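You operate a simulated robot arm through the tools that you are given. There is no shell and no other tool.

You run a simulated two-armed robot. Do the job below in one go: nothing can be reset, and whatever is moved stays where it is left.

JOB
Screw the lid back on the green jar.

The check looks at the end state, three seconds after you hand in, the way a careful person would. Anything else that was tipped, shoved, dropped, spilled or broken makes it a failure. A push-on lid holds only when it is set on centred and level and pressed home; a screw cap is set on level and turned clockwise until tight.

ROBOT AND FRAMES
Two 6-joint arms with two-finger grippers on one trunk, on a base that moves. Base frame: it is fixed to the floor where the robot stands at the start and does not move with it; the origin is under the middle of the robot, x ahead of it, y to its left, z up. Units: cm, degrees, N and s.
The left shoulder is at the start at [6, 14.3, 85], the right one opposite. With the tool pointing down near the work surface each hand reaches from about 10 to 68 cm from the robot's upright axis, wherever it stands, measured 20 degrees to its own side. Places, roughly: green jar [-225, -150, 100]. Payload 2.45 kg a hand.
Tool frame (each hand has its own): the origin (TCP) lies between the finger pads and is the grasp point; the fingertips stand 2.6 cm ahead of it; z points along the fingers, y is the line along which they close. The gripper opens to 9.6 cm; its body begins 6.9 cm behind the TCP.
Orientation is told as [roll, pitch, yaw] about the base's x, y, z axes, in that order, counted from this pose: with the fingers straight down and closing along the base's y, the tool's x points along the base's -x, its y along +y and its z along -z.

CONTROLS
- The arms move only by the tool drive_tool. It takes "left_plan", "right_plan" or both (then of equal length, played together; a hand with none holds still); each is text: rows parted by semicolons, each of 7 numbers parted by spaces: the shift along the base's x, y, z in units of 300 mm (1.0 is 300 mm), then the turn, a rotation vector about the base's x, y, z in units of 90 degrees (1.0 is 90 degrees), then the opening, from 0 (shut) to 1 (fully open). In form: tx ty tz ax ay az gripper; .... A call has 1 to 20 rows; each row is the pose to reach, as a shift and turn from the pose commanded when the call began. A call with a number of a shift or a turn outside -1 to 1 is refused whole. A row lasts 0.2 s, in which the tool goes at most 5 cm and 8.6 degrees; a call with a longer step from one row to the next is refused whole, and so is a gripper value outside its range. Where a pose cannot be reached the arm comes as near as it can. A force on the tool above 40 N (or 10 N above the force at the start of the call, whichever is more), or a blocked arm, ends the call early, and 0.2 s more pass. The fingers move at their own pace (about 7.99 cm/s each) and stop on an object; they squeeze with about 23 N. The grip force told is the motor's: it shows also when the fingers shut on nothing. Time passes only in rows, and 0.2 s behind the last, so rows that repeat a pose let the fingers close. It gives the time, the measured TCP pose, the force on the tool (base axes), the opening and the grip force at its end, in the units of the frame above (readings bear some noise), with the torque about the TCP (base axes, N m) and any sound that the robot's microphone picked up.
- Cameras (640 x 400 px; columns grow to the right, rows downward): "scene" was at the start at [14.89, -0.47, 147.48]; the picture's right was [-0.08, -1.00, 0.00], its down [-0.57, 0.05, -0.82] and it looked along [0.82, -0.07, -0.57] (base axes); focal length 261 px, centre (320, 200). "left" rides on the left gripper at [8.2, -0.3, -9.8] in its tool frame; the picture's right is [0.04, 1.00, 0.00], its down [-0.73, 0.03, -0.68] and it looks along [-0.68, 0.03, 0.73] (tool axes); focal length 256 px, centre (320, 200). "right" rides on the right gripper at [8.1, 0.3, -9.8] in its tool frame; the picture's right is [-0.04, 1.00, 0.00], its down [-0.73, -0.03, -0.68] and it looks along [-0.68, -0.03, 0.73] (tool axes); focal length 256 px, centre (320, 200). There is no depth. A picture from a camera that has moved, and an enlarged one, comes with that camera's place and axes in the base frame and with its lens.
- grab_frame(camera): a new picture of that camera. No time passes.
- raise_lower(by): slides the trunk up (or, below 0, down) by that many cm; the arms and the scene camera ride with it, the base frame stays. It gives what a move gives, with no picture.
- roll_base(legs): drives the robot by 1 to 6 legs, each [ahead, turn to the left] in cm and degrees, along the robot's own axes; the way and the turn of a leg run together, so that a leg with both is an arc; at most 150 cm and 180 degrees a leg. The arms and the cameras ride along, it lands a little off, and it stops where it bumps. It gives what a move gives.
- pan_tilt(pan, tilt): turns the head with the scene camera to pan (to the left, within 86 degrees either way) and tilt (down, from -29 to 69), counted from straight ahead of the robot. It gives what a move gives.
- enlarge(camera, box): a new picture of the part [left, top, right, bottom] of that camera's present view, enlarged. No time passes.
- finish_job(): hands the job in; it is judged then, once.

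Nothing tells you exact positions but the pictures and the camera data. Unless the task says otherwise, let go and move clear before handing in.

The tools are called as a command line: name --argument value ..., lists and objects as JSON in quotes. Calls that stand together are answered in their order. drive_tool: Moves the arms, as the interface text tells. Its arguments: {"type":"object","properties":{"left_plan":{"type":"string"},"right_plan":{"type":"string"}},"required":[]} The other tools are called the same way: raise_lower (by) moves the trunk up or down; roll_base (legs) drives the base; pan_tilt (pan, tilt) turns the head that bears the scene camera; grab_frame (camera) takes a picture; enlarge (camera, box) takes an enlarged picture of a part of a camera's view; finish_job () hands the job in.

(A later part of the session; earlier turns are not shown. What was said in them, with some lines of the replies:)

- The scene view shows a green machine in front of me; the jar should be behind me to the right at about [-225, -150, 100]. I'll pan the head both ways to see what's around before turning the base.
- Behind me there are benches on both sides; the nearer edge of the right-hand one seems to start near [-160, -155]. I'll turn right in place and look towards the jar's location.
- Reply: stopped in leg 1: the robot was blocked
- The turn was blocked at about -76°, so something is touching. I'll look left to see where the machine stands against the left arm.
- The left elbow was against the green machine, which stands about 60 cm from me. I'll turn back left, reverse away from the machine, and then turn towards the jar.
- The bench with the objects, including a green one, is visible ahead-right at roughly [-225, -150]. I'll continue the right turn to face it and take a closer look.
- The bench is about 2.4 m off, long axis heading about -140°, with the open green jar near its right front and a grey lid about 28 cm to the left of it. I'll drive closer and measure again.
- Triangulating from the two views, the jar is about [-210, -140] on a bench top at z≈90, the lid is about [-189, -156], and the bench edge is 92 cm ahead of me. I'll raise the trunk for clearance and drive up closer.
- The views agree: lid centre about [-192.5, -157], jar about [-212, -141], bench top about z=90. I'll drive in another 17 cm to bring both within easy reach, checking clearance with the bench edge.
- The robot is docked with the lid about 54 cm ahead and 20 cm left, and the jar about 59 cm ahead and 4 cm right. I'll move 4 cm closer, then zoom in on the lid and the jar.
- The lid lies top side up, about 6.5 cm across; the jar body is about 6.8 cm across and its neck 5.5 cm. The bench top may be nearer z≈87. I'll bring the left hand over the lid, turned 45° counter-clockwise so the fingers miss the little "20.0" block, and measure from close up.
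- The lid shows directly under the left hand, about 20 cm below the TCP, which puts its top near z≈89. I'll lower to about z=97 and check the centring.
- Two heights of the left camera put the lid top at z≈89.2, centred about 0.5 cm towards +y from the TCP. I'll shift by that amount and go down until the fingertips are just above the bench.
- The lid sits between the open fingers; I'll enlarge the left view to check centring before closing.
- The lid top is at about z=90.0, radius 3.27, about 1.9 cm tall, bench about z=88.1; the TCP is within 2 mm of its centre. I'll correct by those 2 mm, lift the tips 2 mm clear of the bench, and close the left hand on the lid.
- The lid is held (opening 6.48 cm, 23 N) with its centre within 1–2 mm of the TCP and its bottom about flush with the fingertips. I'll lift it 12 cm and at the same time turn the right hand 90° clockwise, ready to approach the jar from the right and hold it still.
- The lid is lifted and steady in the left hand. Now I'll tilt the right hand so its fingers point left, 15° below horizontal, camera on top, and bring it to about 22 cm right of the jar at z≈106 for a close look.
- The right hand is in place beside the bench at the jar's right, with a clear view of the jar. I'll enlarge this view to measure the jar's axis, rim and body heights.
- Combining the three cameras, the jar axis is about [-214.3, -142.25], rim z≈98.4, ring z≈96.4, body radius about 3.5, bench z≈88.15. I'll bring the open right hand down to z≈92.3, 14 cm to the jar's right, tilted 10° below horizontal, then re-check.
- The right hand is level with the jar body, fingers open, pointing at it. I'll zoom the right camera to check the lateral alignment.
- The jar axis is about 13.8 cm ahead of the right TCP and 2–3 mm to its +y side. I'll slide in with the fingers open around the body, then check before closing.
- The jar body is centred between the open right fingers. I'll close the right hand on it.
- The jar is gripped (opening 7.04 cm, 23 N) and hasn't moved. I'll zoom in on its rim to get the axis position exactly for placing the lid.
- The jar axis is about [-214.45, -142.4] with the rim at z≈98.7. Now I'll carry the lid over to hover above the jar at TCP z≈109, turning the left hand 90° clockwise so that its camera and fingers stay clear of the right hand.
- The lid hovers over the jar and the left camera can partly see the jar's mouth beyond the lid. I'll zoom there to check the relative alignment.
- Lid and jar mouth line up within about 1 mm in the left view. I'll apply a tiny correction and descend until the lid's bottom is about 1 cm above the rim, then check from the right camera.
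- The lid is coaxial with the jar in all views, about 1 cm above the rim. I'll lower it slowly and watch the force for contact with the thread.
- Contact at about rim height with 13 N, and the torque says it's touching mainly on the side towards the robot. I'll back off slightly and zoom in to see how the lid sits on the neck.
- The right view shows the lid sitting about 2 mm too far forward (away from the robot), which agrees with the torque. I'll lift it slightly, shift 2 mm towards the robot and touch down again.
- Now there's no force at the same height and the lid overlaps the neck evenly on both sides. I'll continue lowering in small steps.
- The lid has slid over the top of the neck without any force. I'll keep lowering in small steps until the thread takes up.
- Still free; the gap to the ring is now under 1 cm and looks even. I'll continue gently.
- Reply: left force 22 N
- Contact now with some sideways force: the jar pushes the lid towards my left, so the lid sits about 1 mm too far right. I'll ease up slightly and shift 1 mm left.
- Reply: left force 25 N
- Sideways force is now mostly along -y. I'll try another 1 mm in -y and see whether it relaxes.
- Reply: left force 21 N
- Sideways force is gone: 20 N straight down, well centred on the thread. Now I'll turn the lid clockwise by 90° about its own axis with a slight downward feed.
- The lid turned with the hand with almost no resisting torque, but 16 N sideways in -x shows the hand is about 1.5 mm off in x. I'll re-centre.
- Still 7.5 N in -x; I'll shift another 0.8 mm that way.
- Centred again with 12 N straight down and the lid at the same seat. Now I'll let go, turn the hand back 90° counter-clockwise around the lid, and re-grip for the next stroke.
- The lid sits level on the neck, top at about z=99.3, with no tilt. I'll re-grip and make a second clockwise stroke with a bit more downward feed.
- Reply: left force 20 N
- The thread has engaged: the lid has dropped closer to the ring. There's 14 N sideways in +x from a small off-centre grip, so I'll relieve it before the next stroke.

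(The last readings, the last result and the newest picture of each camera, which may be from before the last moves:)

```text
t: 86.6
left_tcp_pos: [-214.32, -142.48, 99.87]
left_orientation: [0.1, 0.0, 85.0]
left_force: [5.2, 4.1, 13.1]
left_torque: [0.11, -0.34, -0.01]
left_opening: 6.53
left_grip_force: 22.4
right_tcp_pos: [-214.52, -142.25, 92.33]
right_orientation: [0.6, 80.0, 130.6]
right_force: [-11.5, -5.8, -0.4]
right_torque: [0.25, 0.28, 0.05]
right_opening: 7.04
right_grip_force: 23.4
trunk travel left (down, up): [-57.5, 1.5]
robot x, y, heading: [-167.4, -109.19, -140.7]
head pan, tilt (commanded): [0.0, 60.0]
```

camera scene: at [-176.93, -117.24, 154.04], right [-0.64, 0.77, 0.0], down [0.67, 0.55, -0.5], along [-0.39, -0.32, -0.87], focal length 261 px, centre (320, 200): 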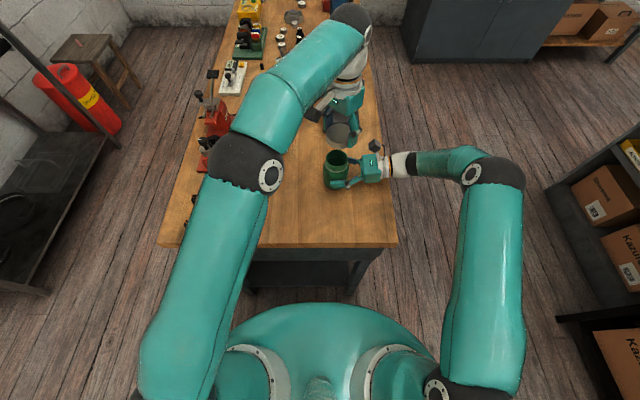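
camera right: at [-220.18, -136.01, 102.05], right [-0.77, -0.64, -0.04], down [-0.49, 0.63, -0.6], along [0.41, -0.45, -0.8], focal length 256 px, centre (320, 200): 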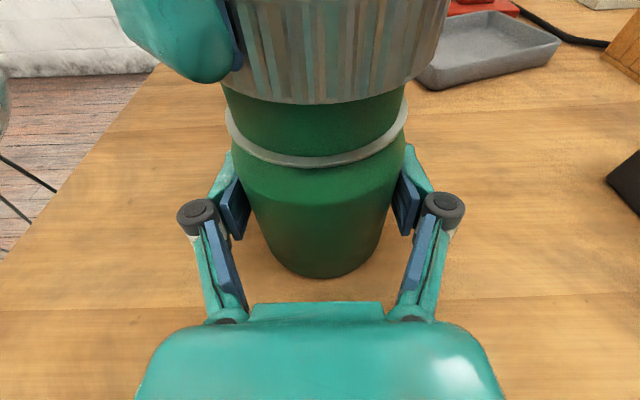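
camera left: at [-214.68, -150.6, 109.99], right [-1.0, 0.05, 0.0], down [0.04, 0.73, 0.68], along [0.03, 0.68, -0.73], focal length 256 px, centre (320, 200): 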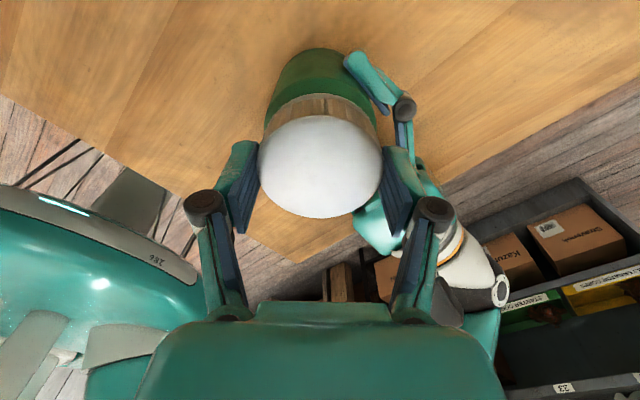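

Mostly relieved. I'll release, rotate back, and look at the lid to centre the next grip precisely.

drive_tool --left_plan ".0015 .001 0 0 0 0 0; .0015 .001 0 0 0 0 .85; .0015 .001 0 0 0 0 .85; .0015 .001 0 0 0 .0909 .85; .0015 .001 0 0 0 .1818 .85; .0015 .001 0 0 0 .2727 .85; .0015 .001 0 0 0 .3636 .85; .0015 .001 0 0 0 .4545 .85; .0015 .001 0 0 0 .5455 .85; .0015 .001 0 0 0 .6364 .85; .0015 .001 0 0 0 .7273 .85; .0015 .001 0 0 0 .8182 .85; .0015 .001 0 0 0 .9091 .85; .0015 .001 0 0 0 1 .85; .0015 .001 0 0 0 1 .85"

enlarge --camera "left" --box '[230, 40, 410, 230]'

enlarge --camera "right" --box '[190, 0, 450, 180]'

```text
t: 89.8
left_tcp_pos: [-214.32, -142.43, 99.87]
left_orientation: [0.0, 0.0, 175.1]
left_force: [-0.5, -0.6, -0.2]
left_torque: [0.03, 0.0, -0.01]
left_opening: 8.15
left_grip_force: 0.1
right_tcp_pos: [-214.51, -142.12, 92.29]
right_orientation: [0.3, 80.0, 130.2]
right_force: [0.9, 0.5, 0.3]
right_torque: [0.03, 0.04, 0.0]
right_opening: 6.99
right_grip_force: 22.9
trunk travel left (down, up): [-57.5, 1.5]
robot x, y, heading: [-166.97, -109.55, -140.4]
head pan, tilt (commanded): [0.0, 60.0]
```

```text
2.11 times, centred on (320, 135) of left
camera zoom: at [-206.11, -142.86, 109.7], right [-0.05, -1.0, 0.0], down [-0.73, 0.03, 0.68], along [-0.68, 0.03, -0.73], focal length 539 px, centre (320, 337)
```

zoom: 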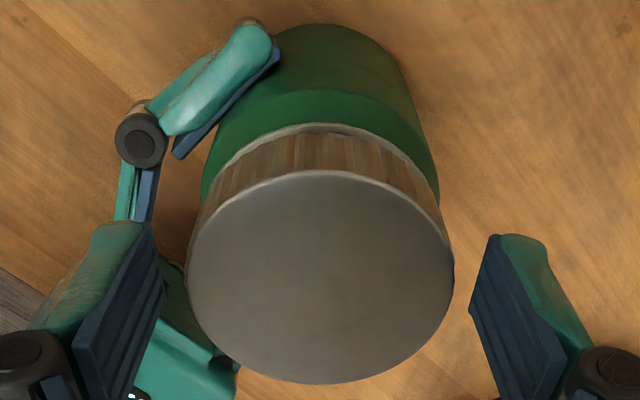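

```text
2.22 times, centred on (320, 90) of right
camera zoom: at [-220.18, -136.02, 102.04], right [-0.77, -0.64, -0.04], down [-0.49, 0.63, -0.6], along [0.41, -0.45, -0.8], focal length 569 px, centre (320, 444)
```

zoom: 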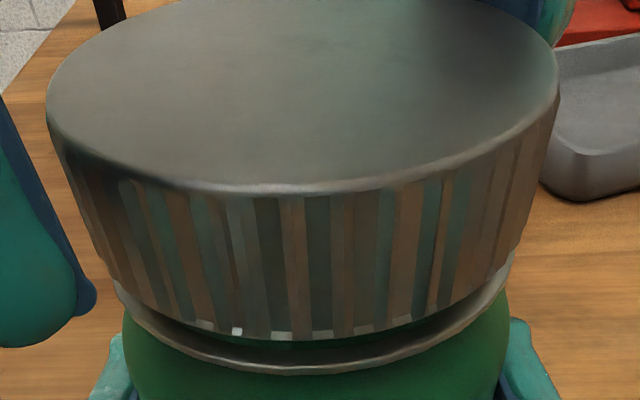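

The lid has dropped about 1 mm and the hand is well centred (within 0.5 mm). Third stroke: grip, press lightly, and turn clockwise 90°.

drive_tool --left_plan "0 0 0 0 0 0 .7; 0 0 0 0 0 0 0; 0 0 0 0 0 0 0; 0 0 0 0 0 0 0; 0 0 -.003 0 0 0 0; 0 0 -.0034 0 0 -.0909 0; 0 0 -.0038 0 0 -.1818 0; 0 0 -.0042 0 0 -.2727 0; 0 0 -.0046 0 0 -.3636 0; 0 0 -.005 0 0 -.4545 0; 0 0 -.0054 0 0 -.5455 0; 0 0 -.0058 0 0 -.6364 0; 0 0 -.0062 0 0 -.7273 0; 0 0 -.0066 0 0 -.8182 0; 0 0 -.007 0 0 -.9091 0; 0 0 -.007 0 0 -1 0"

enlarge --camera "right" --box '[190, 0, 450, 180]'

```text
t: 93.2
left_tcp_pos: [-214.34, -142.41, 99.65]
left_orientation: [0.1, 0.2, 84.8]
left_force: [-9.6, -15.5, 9.2]
left_torque: [-0.51, 0.42, 0.21]
left_opening: 6.44
left_grip_force: 23.8
right_tcp_pos: [-214.45, -142.19, 92.32]
right_orientation: [-0.1, 80.1, 130.1]
right_force: [5.4, 12.2, 0.7]
right_torque: [-0.39, 0.32, -0.03]
right_opening: 7.03
right_grip_force: 22.8
trunk travel left (down, up): [-57.5, 1.5]
robot x, y, heading: [-166.73, -109.5, -140.4]
head pan, tilt (commanded): [0.0, 60.0]
```

```text
2.22 times, centred on (320, 90) of right
camera zoom: at [-220.15, -136.01, 102.03], right [-0.77, -0.64, -0.04], down [-0.49, 0.63, -0.61], along [0.41, -0.45, -0.8], focal length 569 px, centre (320, 444)
```

zoom: 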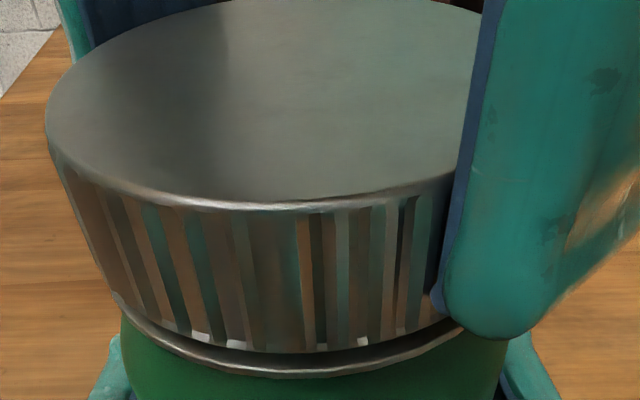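

It dropped again (hand z now 99.65) and the torque begins to rise slightly (0.2 N·m). I'll relieve the sideways load, release, and swing back for another stroke.

drive_tool --left_plan "-.0017 -.0025 0 0 0 0 0; -.0033 -.0045 0 0 0 0 0; -.0033 -.0045 0 0 0 0 .85; -.0033 -.0045 0 0 0 0 .85; -.0033 -.0045 0 0 0 .0909 .85; -.0033 -.0045 0 0 0 .1818 .85; -.0033 -.0045 0 0 0 .2727 .85; -.0033 -.0045 0 0 0 .3636 .85; -.0033 -.0045 0 0 0 .4545 .85; -.0033 -.0045 0 0 0 .5455 .85; -.0033 -.0045 0 0 0 .6364 .85; -.0033 -.0045 0 0 0 .7273 .85; -.0033 -.0045 0 0 0 .8182 .85; -.0033 -.0045 0 0 0 .9091 .85; -.0033 -.0045 0 0 0 1 .85; -.0033 -.0045 0 0 0 1 .85"

enlarge --camera "left" --box '[230, 40, 410, 230]'

enlarge --camera "right" --box '[190, 0, 450, 180]'

```text
t: 96.6
left_tcp_pos: [-214.33, -142.65, 99.57]
left_orientation: [0.0, 0.0, 175.1]
left_force: [-0.2, -0.5, 0.0]
left_torque: [-0.02, -0.02, -0.02]
left_opening: 8.17
left_grip_force: 0.0
right_tcp_pos: [-214.61, -142.3, 92.37]
right_orientation: [0.3, 80.0, 130.3]
right_force: [-3.3, -2.1, 4.0]
right_torque: [0.09, 0.06, 0.05]
right_opening: 6.99
right_grip_force: 23.5
trunk travel left (down, up): [-57.5, 1.5]
robot x, y, heading: [-166.72, -109.58, -140.4]
head pan, tilt (commanded): [0.0, 60.0]
```

```text
2.11 times, centred on (320, 135) of left
camera zoom: at [-206.23, -142.93, 109.45], right [-0.05, -1.0, 0.0], down [-0.73, 0.03, 0.68], along [-0.68, 0.03, -0.73], focal length 539 px, centre (320, 337)
```

zoom: 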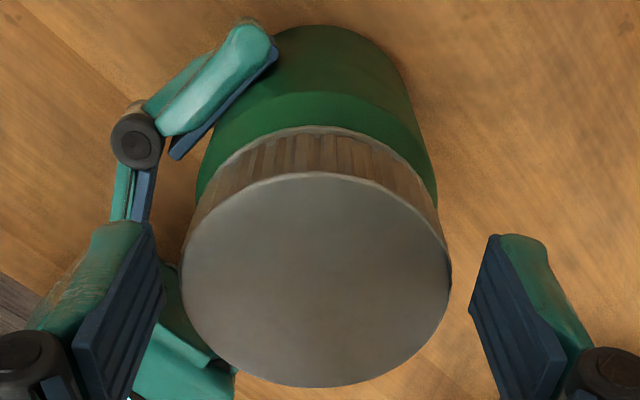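

```text
2.22 times, centred on (320, 90) of right
camera zoom: at [-220.22, -136.03, 102.04], right [-0.77, -0.64, -0.04], down [-0.49, 0.63, -0.6], along [0.41, -0.45, -0.8], focal length 569 px, centre (320, 444)
```

zoom: 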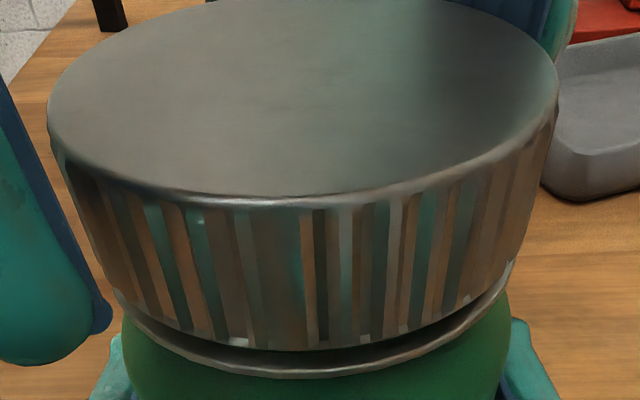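

The lid is coming down about 0.8–1 mm per quarter-turn and stays level. I'll raise the hand 2 mm on the lid so the fingertips stay clear of the ring, then do a fourth stroke.

drive_tool --left_plan "0 .002 .0067 0 0 0 .85; 0 .002 .0067 0 0 0 0; 0 .002 .0067 0 0 0 0; 0 .002 .0067 0 0 0 0; 0 .002 .0067 0 0 0 0; 0 .002 .0037 0 0 0 0; 0 .002 .0033 0 0 -.0909 0; 0 .002 .0029 0 0 -.1818 0; 0 .002 .0025 0 0 -.2727 0; 0 .002 .0021 0 0 -.3636 0; 0 .002 .0017 0 0 -.4545 0; 0 .002 .0013 0 0 -.5455 0; 0 .002 .0009 0 0 -.6364 0; 0 .002 .0005 0 0 -.7273 0; 0 .002 .0001 0 0 -.8182 0; 0 .002 -.0003 0 0 -.9091 0; 0 .002 -.0003 0 0 -1 0"

enlarge --camera "right" --box '[190, 0, 450, 180]'

```text
t: 100.2
left_tcp_pos: [-214.39, -142.61, 99.62]
left_orientation: [0.0, 0.1, 85.0]
left_force: [-1.0, 1.6, 0.1]
left_torque: [0.04, -0.01, 0.93]
left_opening: 6.45
left_grip_force: 22.8
right_tcp_pos: [-214.52, -142.33, 92.4]
right_orientation: [0.2, 80.0, 130.2]
right_force: [1.1, 0.7, 0.1]
right_torque: [0.04, 0.09, -0.9]
right_opening: 7.07
right_grip_force: 22.8
trunk travel left (down, up): [-57.5, 1.5]
robot x, y, heading: [-167.1, -109.16, -140.5]
head pan, tilt (commanded): [0.0, 60.0]
```

```text
2.22 times, centred on (320, 90) of right
camera zoom: at [-220.19, -136.02, 102.02], right [-0.77, -0.64, -0.04], down [-0.49, 0.63, -0.6], along [0.41, -0.45, -0.8], focal length 569 px, centre (320, 444)
```

zoom: 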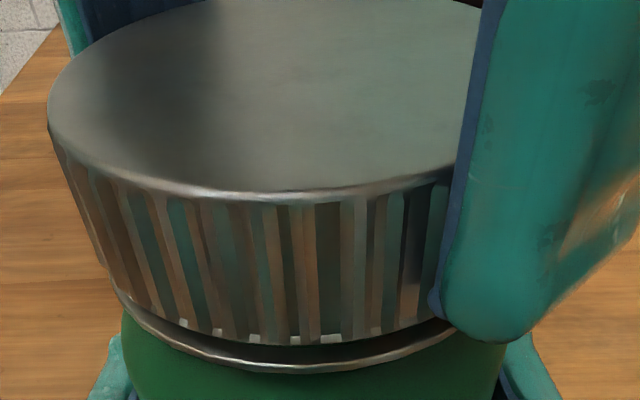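

The torque rose to 0.93 N·m with all other forces near zero, so the lid seems to have come up tight. I'll check it from several views before confirming with another short stroke.

enlarge --camera "left" --box '[230, 40, 410, 230]'

enlarge --camera "scene" --box '[310, 130, 370, 190]'

grab_frame --camera "right"

```text
2.11 times, centred on (320, 135) of left
camera zoom: at [-214.79, -150.67, 109.47], right [-1.0, 0.05, 0.0], down [0.04, 0.73, 0.68], along [0.03, 0.68, -0.73], focal length 539 px, centre (320, 337)
```

zoom: 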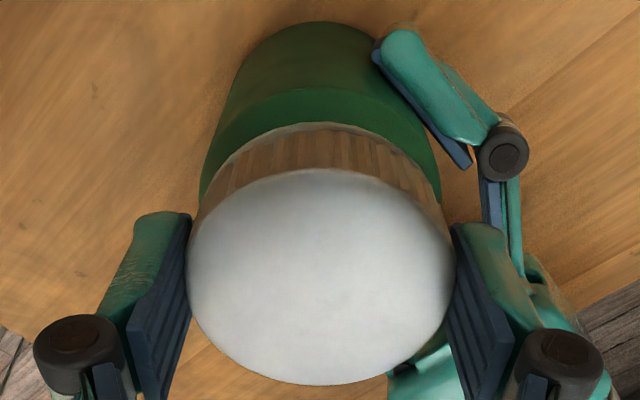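

```text
6.67 times, centred on (340, 160) of scene
camera zoom: at [-176.94, -117.24, 154.03], right [-0.64, 0.77, 0.0], down [0.67, 0.55, -0.5], along [-0.39, -0.32, -0.87], focal length 1741 px, centre (187, 467)
```

zoom: 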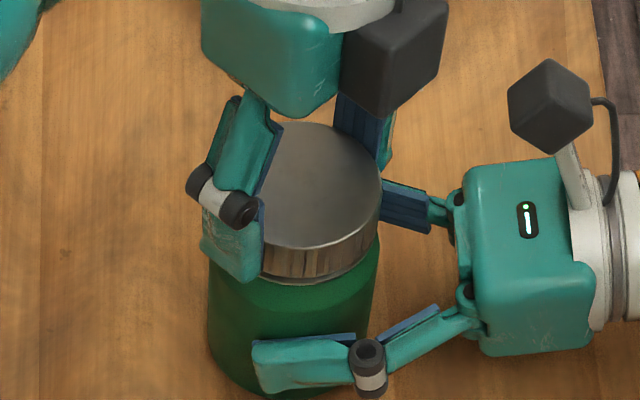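

```text
taken
camera right: at [-220.19, -136.02, 102.02], right [-0.77, -0.64, -0.04], down [-0.49, 0.63, -0.6], along [0.41, -0.45, -0.8], focal length 256 px, centre (320, 200)
```

right: 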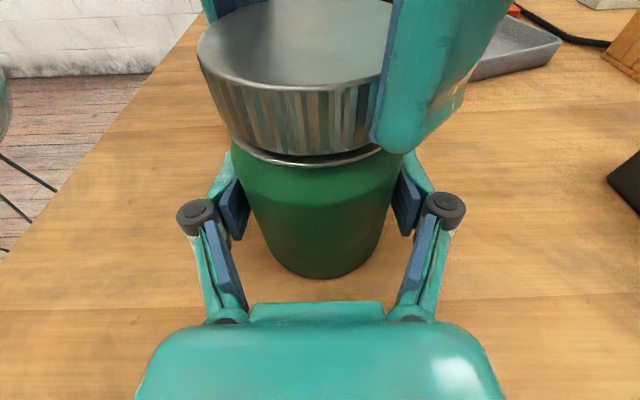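

All views show the lid level and down against the ring. I'll release, swing back, regrip and try to turn further to confirm that it's tight.

drive_tool --left_plan "0 0 0 0 0 0 .85; 0 0 0 0 0 0 .85; 0 0 0 0 0 .0909 .85; 0 0 0 0 0 .1818 .85; 0 0 0 0 0 .2727 .85; 0 0 0 0 0 .3636 .85; 0 0 0 0 0 .4545 .85; 0 0 0 0 0 .5455 .85; 0 0 0 0 0 .6364 .85; 0 0 0 0 0 .7273 .85; 0 0 0 0 0 .8182 .85; 0 0 0 0 0 .9091 .85; 0 0 0 0 0 1 .85; 0 0 0 0 0 1 .85"

enlarge --camera "left" --box '[230, 40, 410, 230]'

enlarge --camera "right" --box '[190, 0, 450, 180]'

```text
t: 103.2
left_tcp_pos: [-214.35, -142.6, 99.73]
left_orientation: [0.0, -0.1, 175.0]
left_force: [-0.5, -0.3, 0.3]
left_torque: [0.0, 0.0, 0.03]
left_opening: 8.16
left_grip_force: 0.0
right_tcp_pos: [-214.71, -142.32, 92.38]
right_orientation: [0.2, 80.0, 130.2]
right_force: [0.2, 0.9, -2.1]
right_torque: [0.0, 0.04, -0.02]
right_opening: 7.03
right_grip_force: 23.2
trunk travel left (down, up): [-57.5, 1.5]
robot x, y, heading: [-166.95, -109.52, -140.5]
head pan, tilt (commanded): [0.0, 60.0]
```

```text
2.11 times, centred on (320, 135) of left
camera zoom: at [-206.24, -142.88, 109.46], right [-0.05, -1.0, 0.0], down [-0.73, 0.03, 0.68], along [-0.68, 0.03, -0.73], focal length 539 px, centre (320, 337)
```

zoom: 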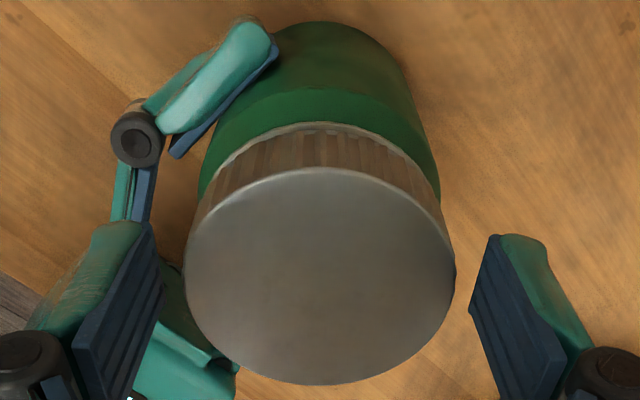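

```text
2.22 times, centred on (320, 90) of right
camera zoom: at [-220.21, -136.03, 102.02], right [-0.77, -0.64, -0.04], down [-0.49, 0.63, -0.6], along [0.41, -0.45, -0.8], focal length 569 px, centre (320, 444)
```

zoom: 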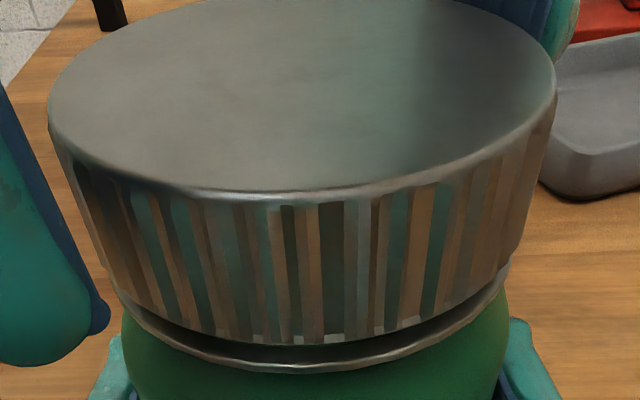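

The lid is level with its top about 3 mm above the rim plane. I'll regrip and turn in a short test to see if the torque rises at once.

drive_tool --left_plan "0 0 0 0 0 0 .7; 0 0 0 0 0 0 0; 0 0 0 0 0 0 0; 0 0 0 0 0 0 0; 0 0 -.003 0 0 0 0; 0 0 -.003 0 0 -.06 0; 0 0 -.003 0 0 -.12 0; 0 0 -.003 0 0 -.18 0; 0 0 -.003 0 0 -.24 0; 0 0 -.003 0 0 -.3 0"

enlarge --camera "right" --box '[190, 0, 450, 180]'

```text
t: 105.4
left_tcp_pos: [-214.35, -142.41, 99.56]
left_orientation: [0.0, 0.0, 147.9]
left_force: [-0.7, 0.1, 2.0]
left_torque: [-0.1, 0.02, 0.8]
left_opening: 6.43
left_grip_force: 22.4
right_tcp_pos: [-214.56, -142.26, 92.38]
right_orientation: [0.2, 80.2, 130.1]
right_force: [2.5, 0.8, 0.5]
right_torque: [0.0, -0.11, -0.72]
right_opening: 6.86
right_grip_force: 22.7
trunk travel left (down, up): [-57.5, 1.5]
robot x, y, heading: [-166.9, -109.51, -140.7]
head pan, tilt (commanded): [0.0, 60.0]
```

```text
2.22 times, centred on (320, 90) of right
camera zoom: at [-220.17, -136.01, 102.07], right [-0.77, -0.64, -0.04], down [-0.49, 0.63, -0.61], along [0.41, -0.45, -0.8], focal length 569 px, centre (320, 444)
```

zoom: 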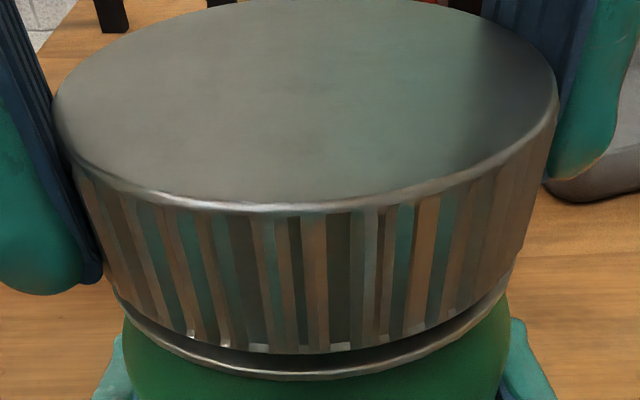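

The torque jumped straight to 0.8 N·m within a 27° turn, with no sideways load, so the lid is against its stop. I'll turn a bit further to make sure it can't go on any more.

drive_tool --left_plan "0 0 0 0 0 -.07 0; 0 0 0 0 0 -.14 0; 0 0 0 0 0 -.21 0; 0 0 0 0 0 -.28 0; 0 0 0 0 0 -.28 0"

enlarge --camera "right" --box '[190, 0, 450, 180]'

grab_frame --camera "right"

```text
t: 106.6
left_tcp_pos: [-214.39, -142.5, 99.46]
left_orientation: [0.0, 0.0, 122.7]
left_force: [-2.5, 3.0, 2.8]
left_torque: [0.13, 0.01, 0.64]
left_opening: 6.48
left_grip_force: 23.4
right_tcp_pos: [-214.52, -142.26, 92.25]
right_orientation: [0.1, 80.0, 130.2]
right_force: [3.2, -0.3, 0.3]
right_torque: [0.07, 0.03, -0.56]
right_opening: 7.01
right_grip_force: 22.8
trunk travel left (down, up): [-57.5, 1.5]
robot x, y, heading: [-167.14, -109.2, -140.5]
head pan, tilt (commanded): [0.0, 60.0]
```

```text
2.22 times, centred on (320, 90) of right
camera zoom: at [-220.16, -136.0, 102.03], right [-0.77, -0.64, -0.04], down [-0.49, 0.63, -0.6], along [0.41, -0.45, -0.8], focal length 569 px, centre (320, 444)
```

zoom: 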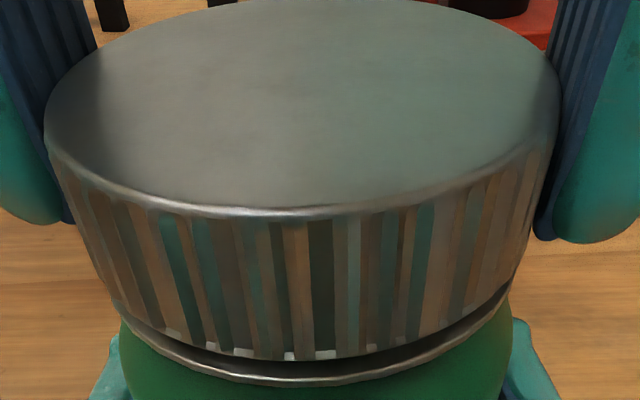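

```text
taken
camera right: at [-220.16, -136.0, 102.03], right [-0.77, -0.64, -0.04], down [-0.49, 0.63, -0.6], along [0.41, -0.45, -0.8], focal length 256 px, centre (320, 200)
```

right: 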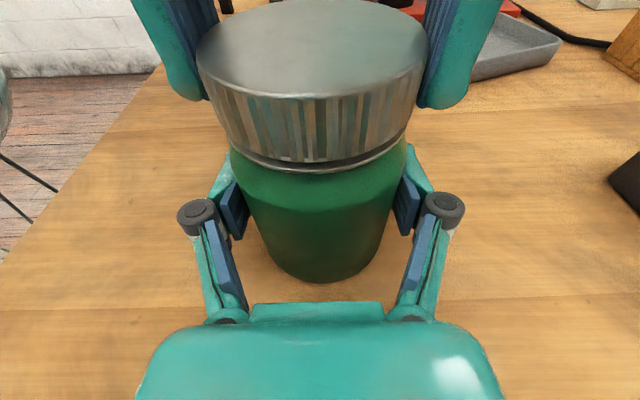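

The torque stays high and now the jar itself starts to slip in the right hand, so the lid is tight on the jar. I'll open the left hand, lift it clear and inspect.

drive_tool --left_plan "0 0 0 0 0 0 .8; 0 0 0 0 0 0 .9; 0 0 0 0 0 0 1; 0 0 .02 0 0 0 1; 0 0 .06 0 0 0 1; 0 0 .14 0 0 0 1; 0 0 .24 0 0 0 1; 0 0 .34 0 0 0 1; 0 0 .4 0 0 0 1; 0 0 .4 0 0 0 1"

grab_frame --camera "right"

grab_frame --camera "left"

enlarge --camera "scene" --box '[290, 90, 410, 200]'

```text
t: 108.8
left_tcp_pos: [-214.38, -142.68, 111.48]
left_orientation: [-0.1, 0.1, 122.6]
left_force: [0.5, 1.3, 0.4]
left_torque: [-0.02, 0.03, 0.04]
left_opening: 9.58
left_grip_force: 0.1
right_tcp_pos: [-214.67, -142.13, 92.34]
right_orientation: [0.3, 80.0, 130.4]
right_force: [1.0, 2.4, -0.6]
right_torque: [-0.02, -0.06, -0.01]
right_opening: 7.0
right_grip_force: 23.1
trunk travel left (down, up): [-57.5, 1.5]
robot x, y, heading: [-167.15, -109.25, -140.5]
head pan, tilt (commanded): [0.0, 60.0]
```

```text
taken
camera right: at [-220.21, -136.02, 102.03], right [-0.77, -0.64, -0.04], down [-0.49, 0.63, -0.6], along [0.41, -0.45, -0.8], focal length 256 px, centre (320, 200)
```

right: 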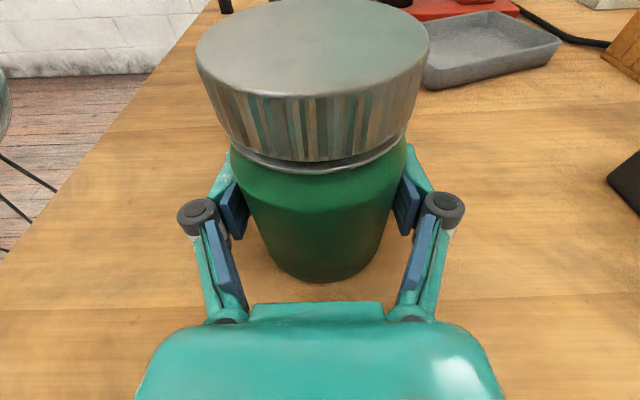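

```text
taken
camera left: at [-209.7, -149.32, 121.36], right [-0.82, -0.57, 0.0], down [-0.42, 0.6, 0.68], along [-0.39, 0.56, -0.73], focal length 256 px, centre (320, 200)
```

left: 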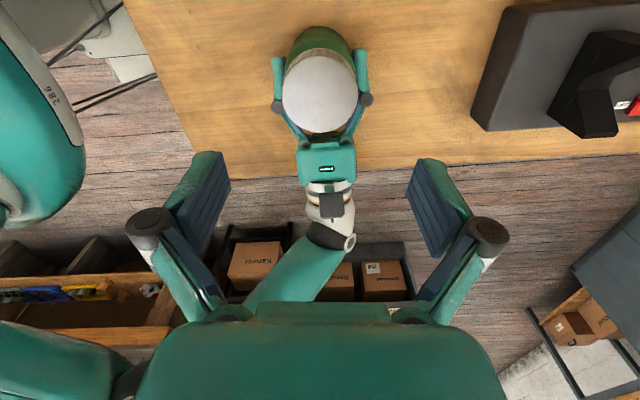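

```text
3.64 times, centred on (350, 145) of scene
camera zoom: at [-176.94, -117.24, 154.04], right [-0.64, 0.77, 0.0], down [0.67, 0.55, -0.5], along [-0.39, -0.32, -0.87], focal length 950 px, centre (211, 400)
```

zoom: 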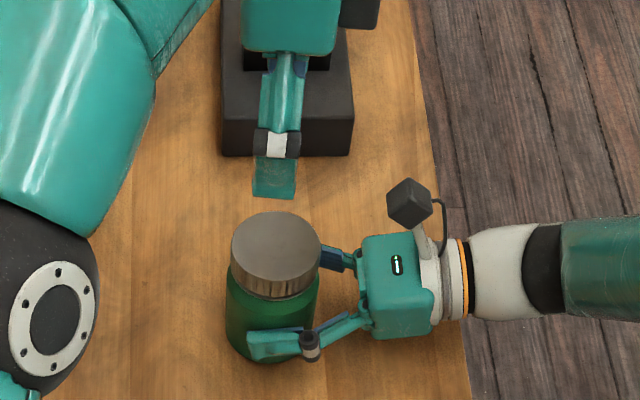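

The lid stays on the jar, level and centred. I'll zoom in to check the seat around the ring now that the left hand is out of the way.

enlarge --camera "right" --box '[180, 0, 450, 190]'

enlarge --camera "left" --box '[250, 10, 390, 150]'

enlarge --camera "scene" --box '[315, 135, 375, 200]'

```text
2.11 times, centred on (315, 95) of right
camera zoom: at [-220.21, -136.02, 102.03], right [-0.77, -0.64, -0.04], down [-0.49, 0.63, -0.6], along [0.41, -0.45, -0.8], focal length 539 px, centre (330, 421)
```

zoom: 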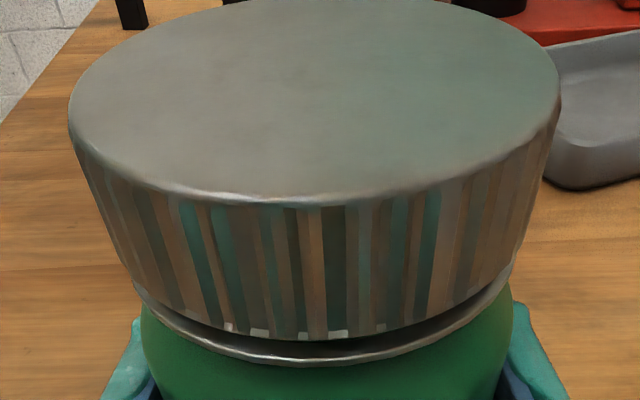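

```text
2.86 times, centred on (320, 80) of left
camera zoom: at [-209.7, -149.32, 121.36], right [-0.82, -0.57, 0.0], down [-0.42, 0.6, 0.68], along [-0.39, 0.56, -0.73], focal length 731 px, centre (320, 543)
```

zoom: 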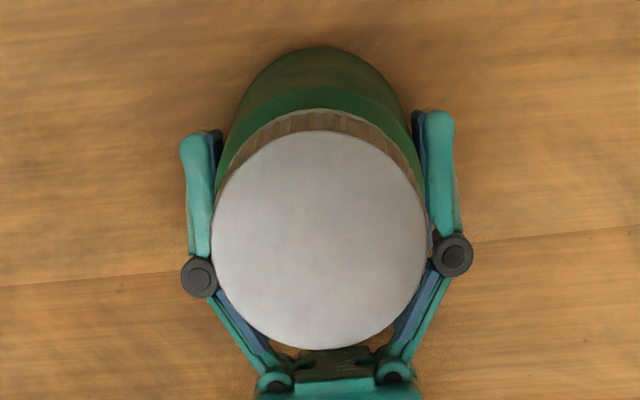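

```text
6.15 times, centred on (345, 168) of scene
camera zoom: at [-176.94, -117.24, 154.04], right [-0.64, 0.77, 0.0], down [0.67, 0.55, -0.5], along [-0.39, -0.32, -0.87], focal length 1607 px, centre (166, 400)
```

zoom: 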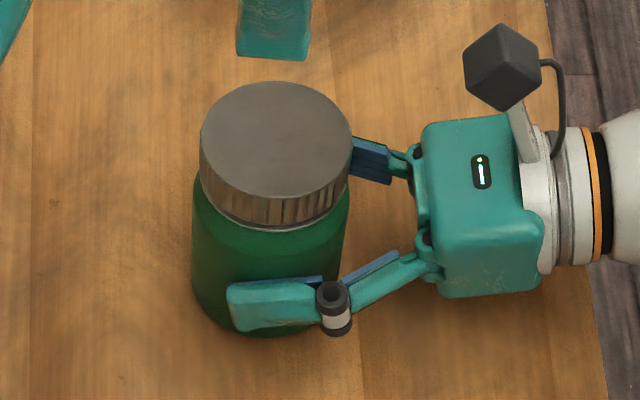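

The lid is seated evenly near the ring all round and didn't turn further relative to the jar in the last stroke, so it's tight. Now I'll open the right hand and back it straight out to the right.

drive_tool --right_plan "0 0 0 0 0 0 .78; 0 0 0 0 0 0 .9; 0 0 0 0 0 0 1; 0 0 0 0 0 0 1; -.023 .0274 0 0 0 0 1; -.069 .0821 0 0 0 0 1; -.115 .1368 0 0 0 0 1; -.161 .1915 0 0 0 0 1; -.23 .2736 0 0 0 0 1; -.3 .357 0 0 0 0 1; -.37 .44 0 0 0 0 1; -.37 .44 0 0 0 0 1"

grab_frame --camera "right"

enlarge --camera "scene" --box '[290, 90, 410, 200]'

```text
t: 111.4
left_tcp_pos: [-214.4, -142.75, 111.53]
left_orientation: [0.0, -0.1, 122.9]
left_force: [0.6, 0.4, -0.3]
left_torque: [0.01, 0.0, -0.03]
left_opening: 9.59
left_grip_force: 0.0
right_tcp_pos: [-225.66, -129.04, 92.52]
right_orientation: [0.1, 79.9, 130.3]
right_force: [-0.4, -0.2, 0.6]
right_torque: [0.0, 0.02, 0.0]
right_opening: 9.6
right_grip_force: 0.0
trunk travel left (down, up): [-57.5, 1.5]
robot x, y, heading: [-167.31, -109.59, -140.4]
head pan, tilt (commanded): [0.0, 60.0]
```

```text
taken
camera right: at [-231.2, -122.76, 102.16], right [-0.77, -0.64, -0.04], down [-0.49, 0.63, -0.6], along [0.41, -0.45, -0.8], focal length 256 px, centre (320, 200)
```

right: 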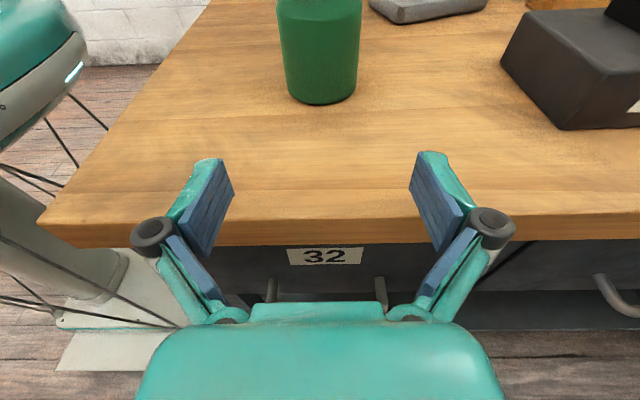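

```text
3.64 times, centred on (350, 145) of scene
camera zoom: at [-176.91, -117.27, 154.04], right [-0.64, 0.77, 0.0], down [0.67, 0.55, -0.5], along [-0.39, -0.32, -0.87], focal length 950 px, centre (211, 400)
```

zoom: 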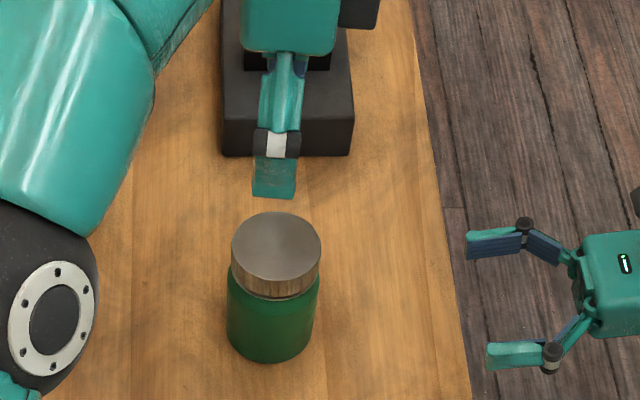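

The jar stands upright on its own with the lid on. I'll raise the right hand for a side look at the seat and at the same time move the left hand up out of the way.

drive_tool --right_plan "-.013 .022 .075 0 0 0 1; -.027 .043 .15 0 0 0 1; -.04 .065 .225 0 0 0 1; -.053 .087 .3 0 0 0 1; -.067 .108 .375 0 0 0 1; -.08 .13 .4 0 0 0 1; -.08 .13 .4 0 0 0 1" --left_plan "0 0 .05 0 0 0 1; 0 0 .1 0 0 0 1; .05 -.05 .2 0 0 0 1; .1 -.1 .3 0 0 0 1; .15 -.15 .4 0 0 0 1; .2 -.2 .45 0 0 0 1; .2 -.2 .45 0 0 0 1"

grab_frame --camera "right"

grab_frame --camera "scene"

enlarge --camera "right" --box '[250, 20, 410, 150]'

```text
t: 113.0
left_tcp_pos: [-206.53, -147.5, 123.63]
left_orientation: [-0.1, 0.0, 122.8]
left_force: [0.0, 0.6, 0.6]
left_torque: [0.0, -0.05, 0.02]
left_opening: 9.59
left_grip_force: 0.0
left hand out of reach, approached as far as the arm can: row 2, 3, 4, 5, 6, 7
right_tcp_pos: [-228.34, -125.2, 104.31]
right_orientation: [0.0, 80.0, 130.0]
right_force: [0.4, 0.7, 1.4]
right_torque: [-0.02, 0.01, 0.0]
right_opening: 9.6
right_grip_force: 0.0
trunk travel left (down, up): [-57.5, 1.5]
robot x, y, heading: [-167.02, -109.74, -140.7]
head pan, tilt (commanded): [0.0, 60.0]
```

```text
taken
camera right: at [-233.79, -118.93, 114.03], right [-0.77, -0.64, -0.04], down [-0.49, 0.63, -0.6], along [0.41, -0.45, -0.8], focal length 256 px, centre (320, 200)
```

right: 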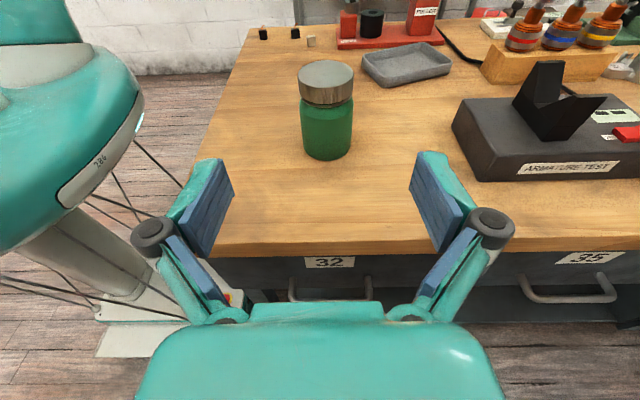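

```text
taken
camera scene: at [-177.04, -117.27, 154.02], right [-0.64, 0.77, 0.0], down [0.67, 0.55, -0.5], along [-0.38, -0.32, -0.87], focal length 261 px, centre (320, 200)
```

scene: 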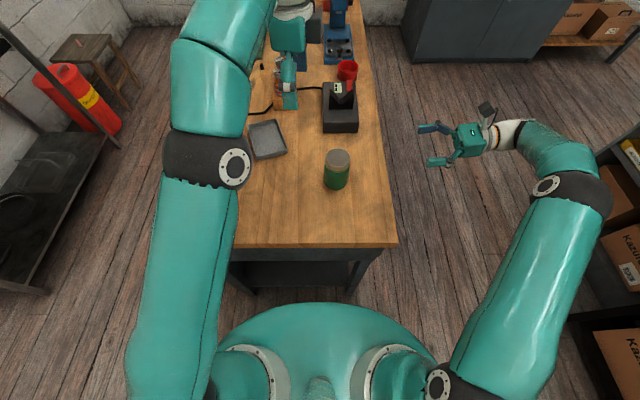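

```text
3.08 times, centred on (330, 85) of right
camera zoom: at [-233.79, -118.93, 114.03], right [-0.77, -0.64, -0.04], down [-0.49, 0.63, -0.6], along [0.41, -0.45, -0.8], focal length 788 px, centre (289, 554)
```

zoom: 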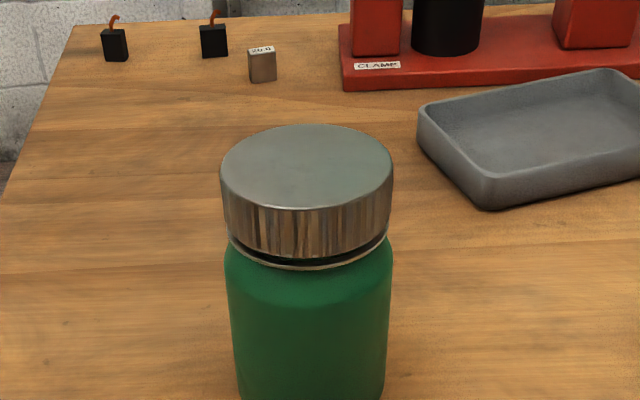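

The jar stands upright with the lid on level and tight. The weights, tray, clamp and tester are where they were, and both hands are open and clear. I'm handing in.

finish_job

```text
The job is handed in.
```

The lid is back on the green jar and screwed down tight, and I've handed the job in.

- **Tightness:** I turned the lid clockwise in several quarter-turns. It moved down the neck until the turning torque rose to about 0.9 N·m. After that it stopped going down and the jar began to slip in the right hand instead.
- **Seating:** The lid sits level and centred, just above the ring on the neck. The jar stands upright by itself; gripping and turning it moved it no more than a few millimetres.
- **Surroundings:** In the last pictures the small blocks, tray, clamp and tester were still where they had been. Both hands are open and clear of the bench items.
- **Bump on the way:** During my first turn, the robot was blocked, probably by the left elbow against the green machine near the start. I backed off and saw nothing moved or damaged there in the pictures I took right after, but I didn't check that machine again.
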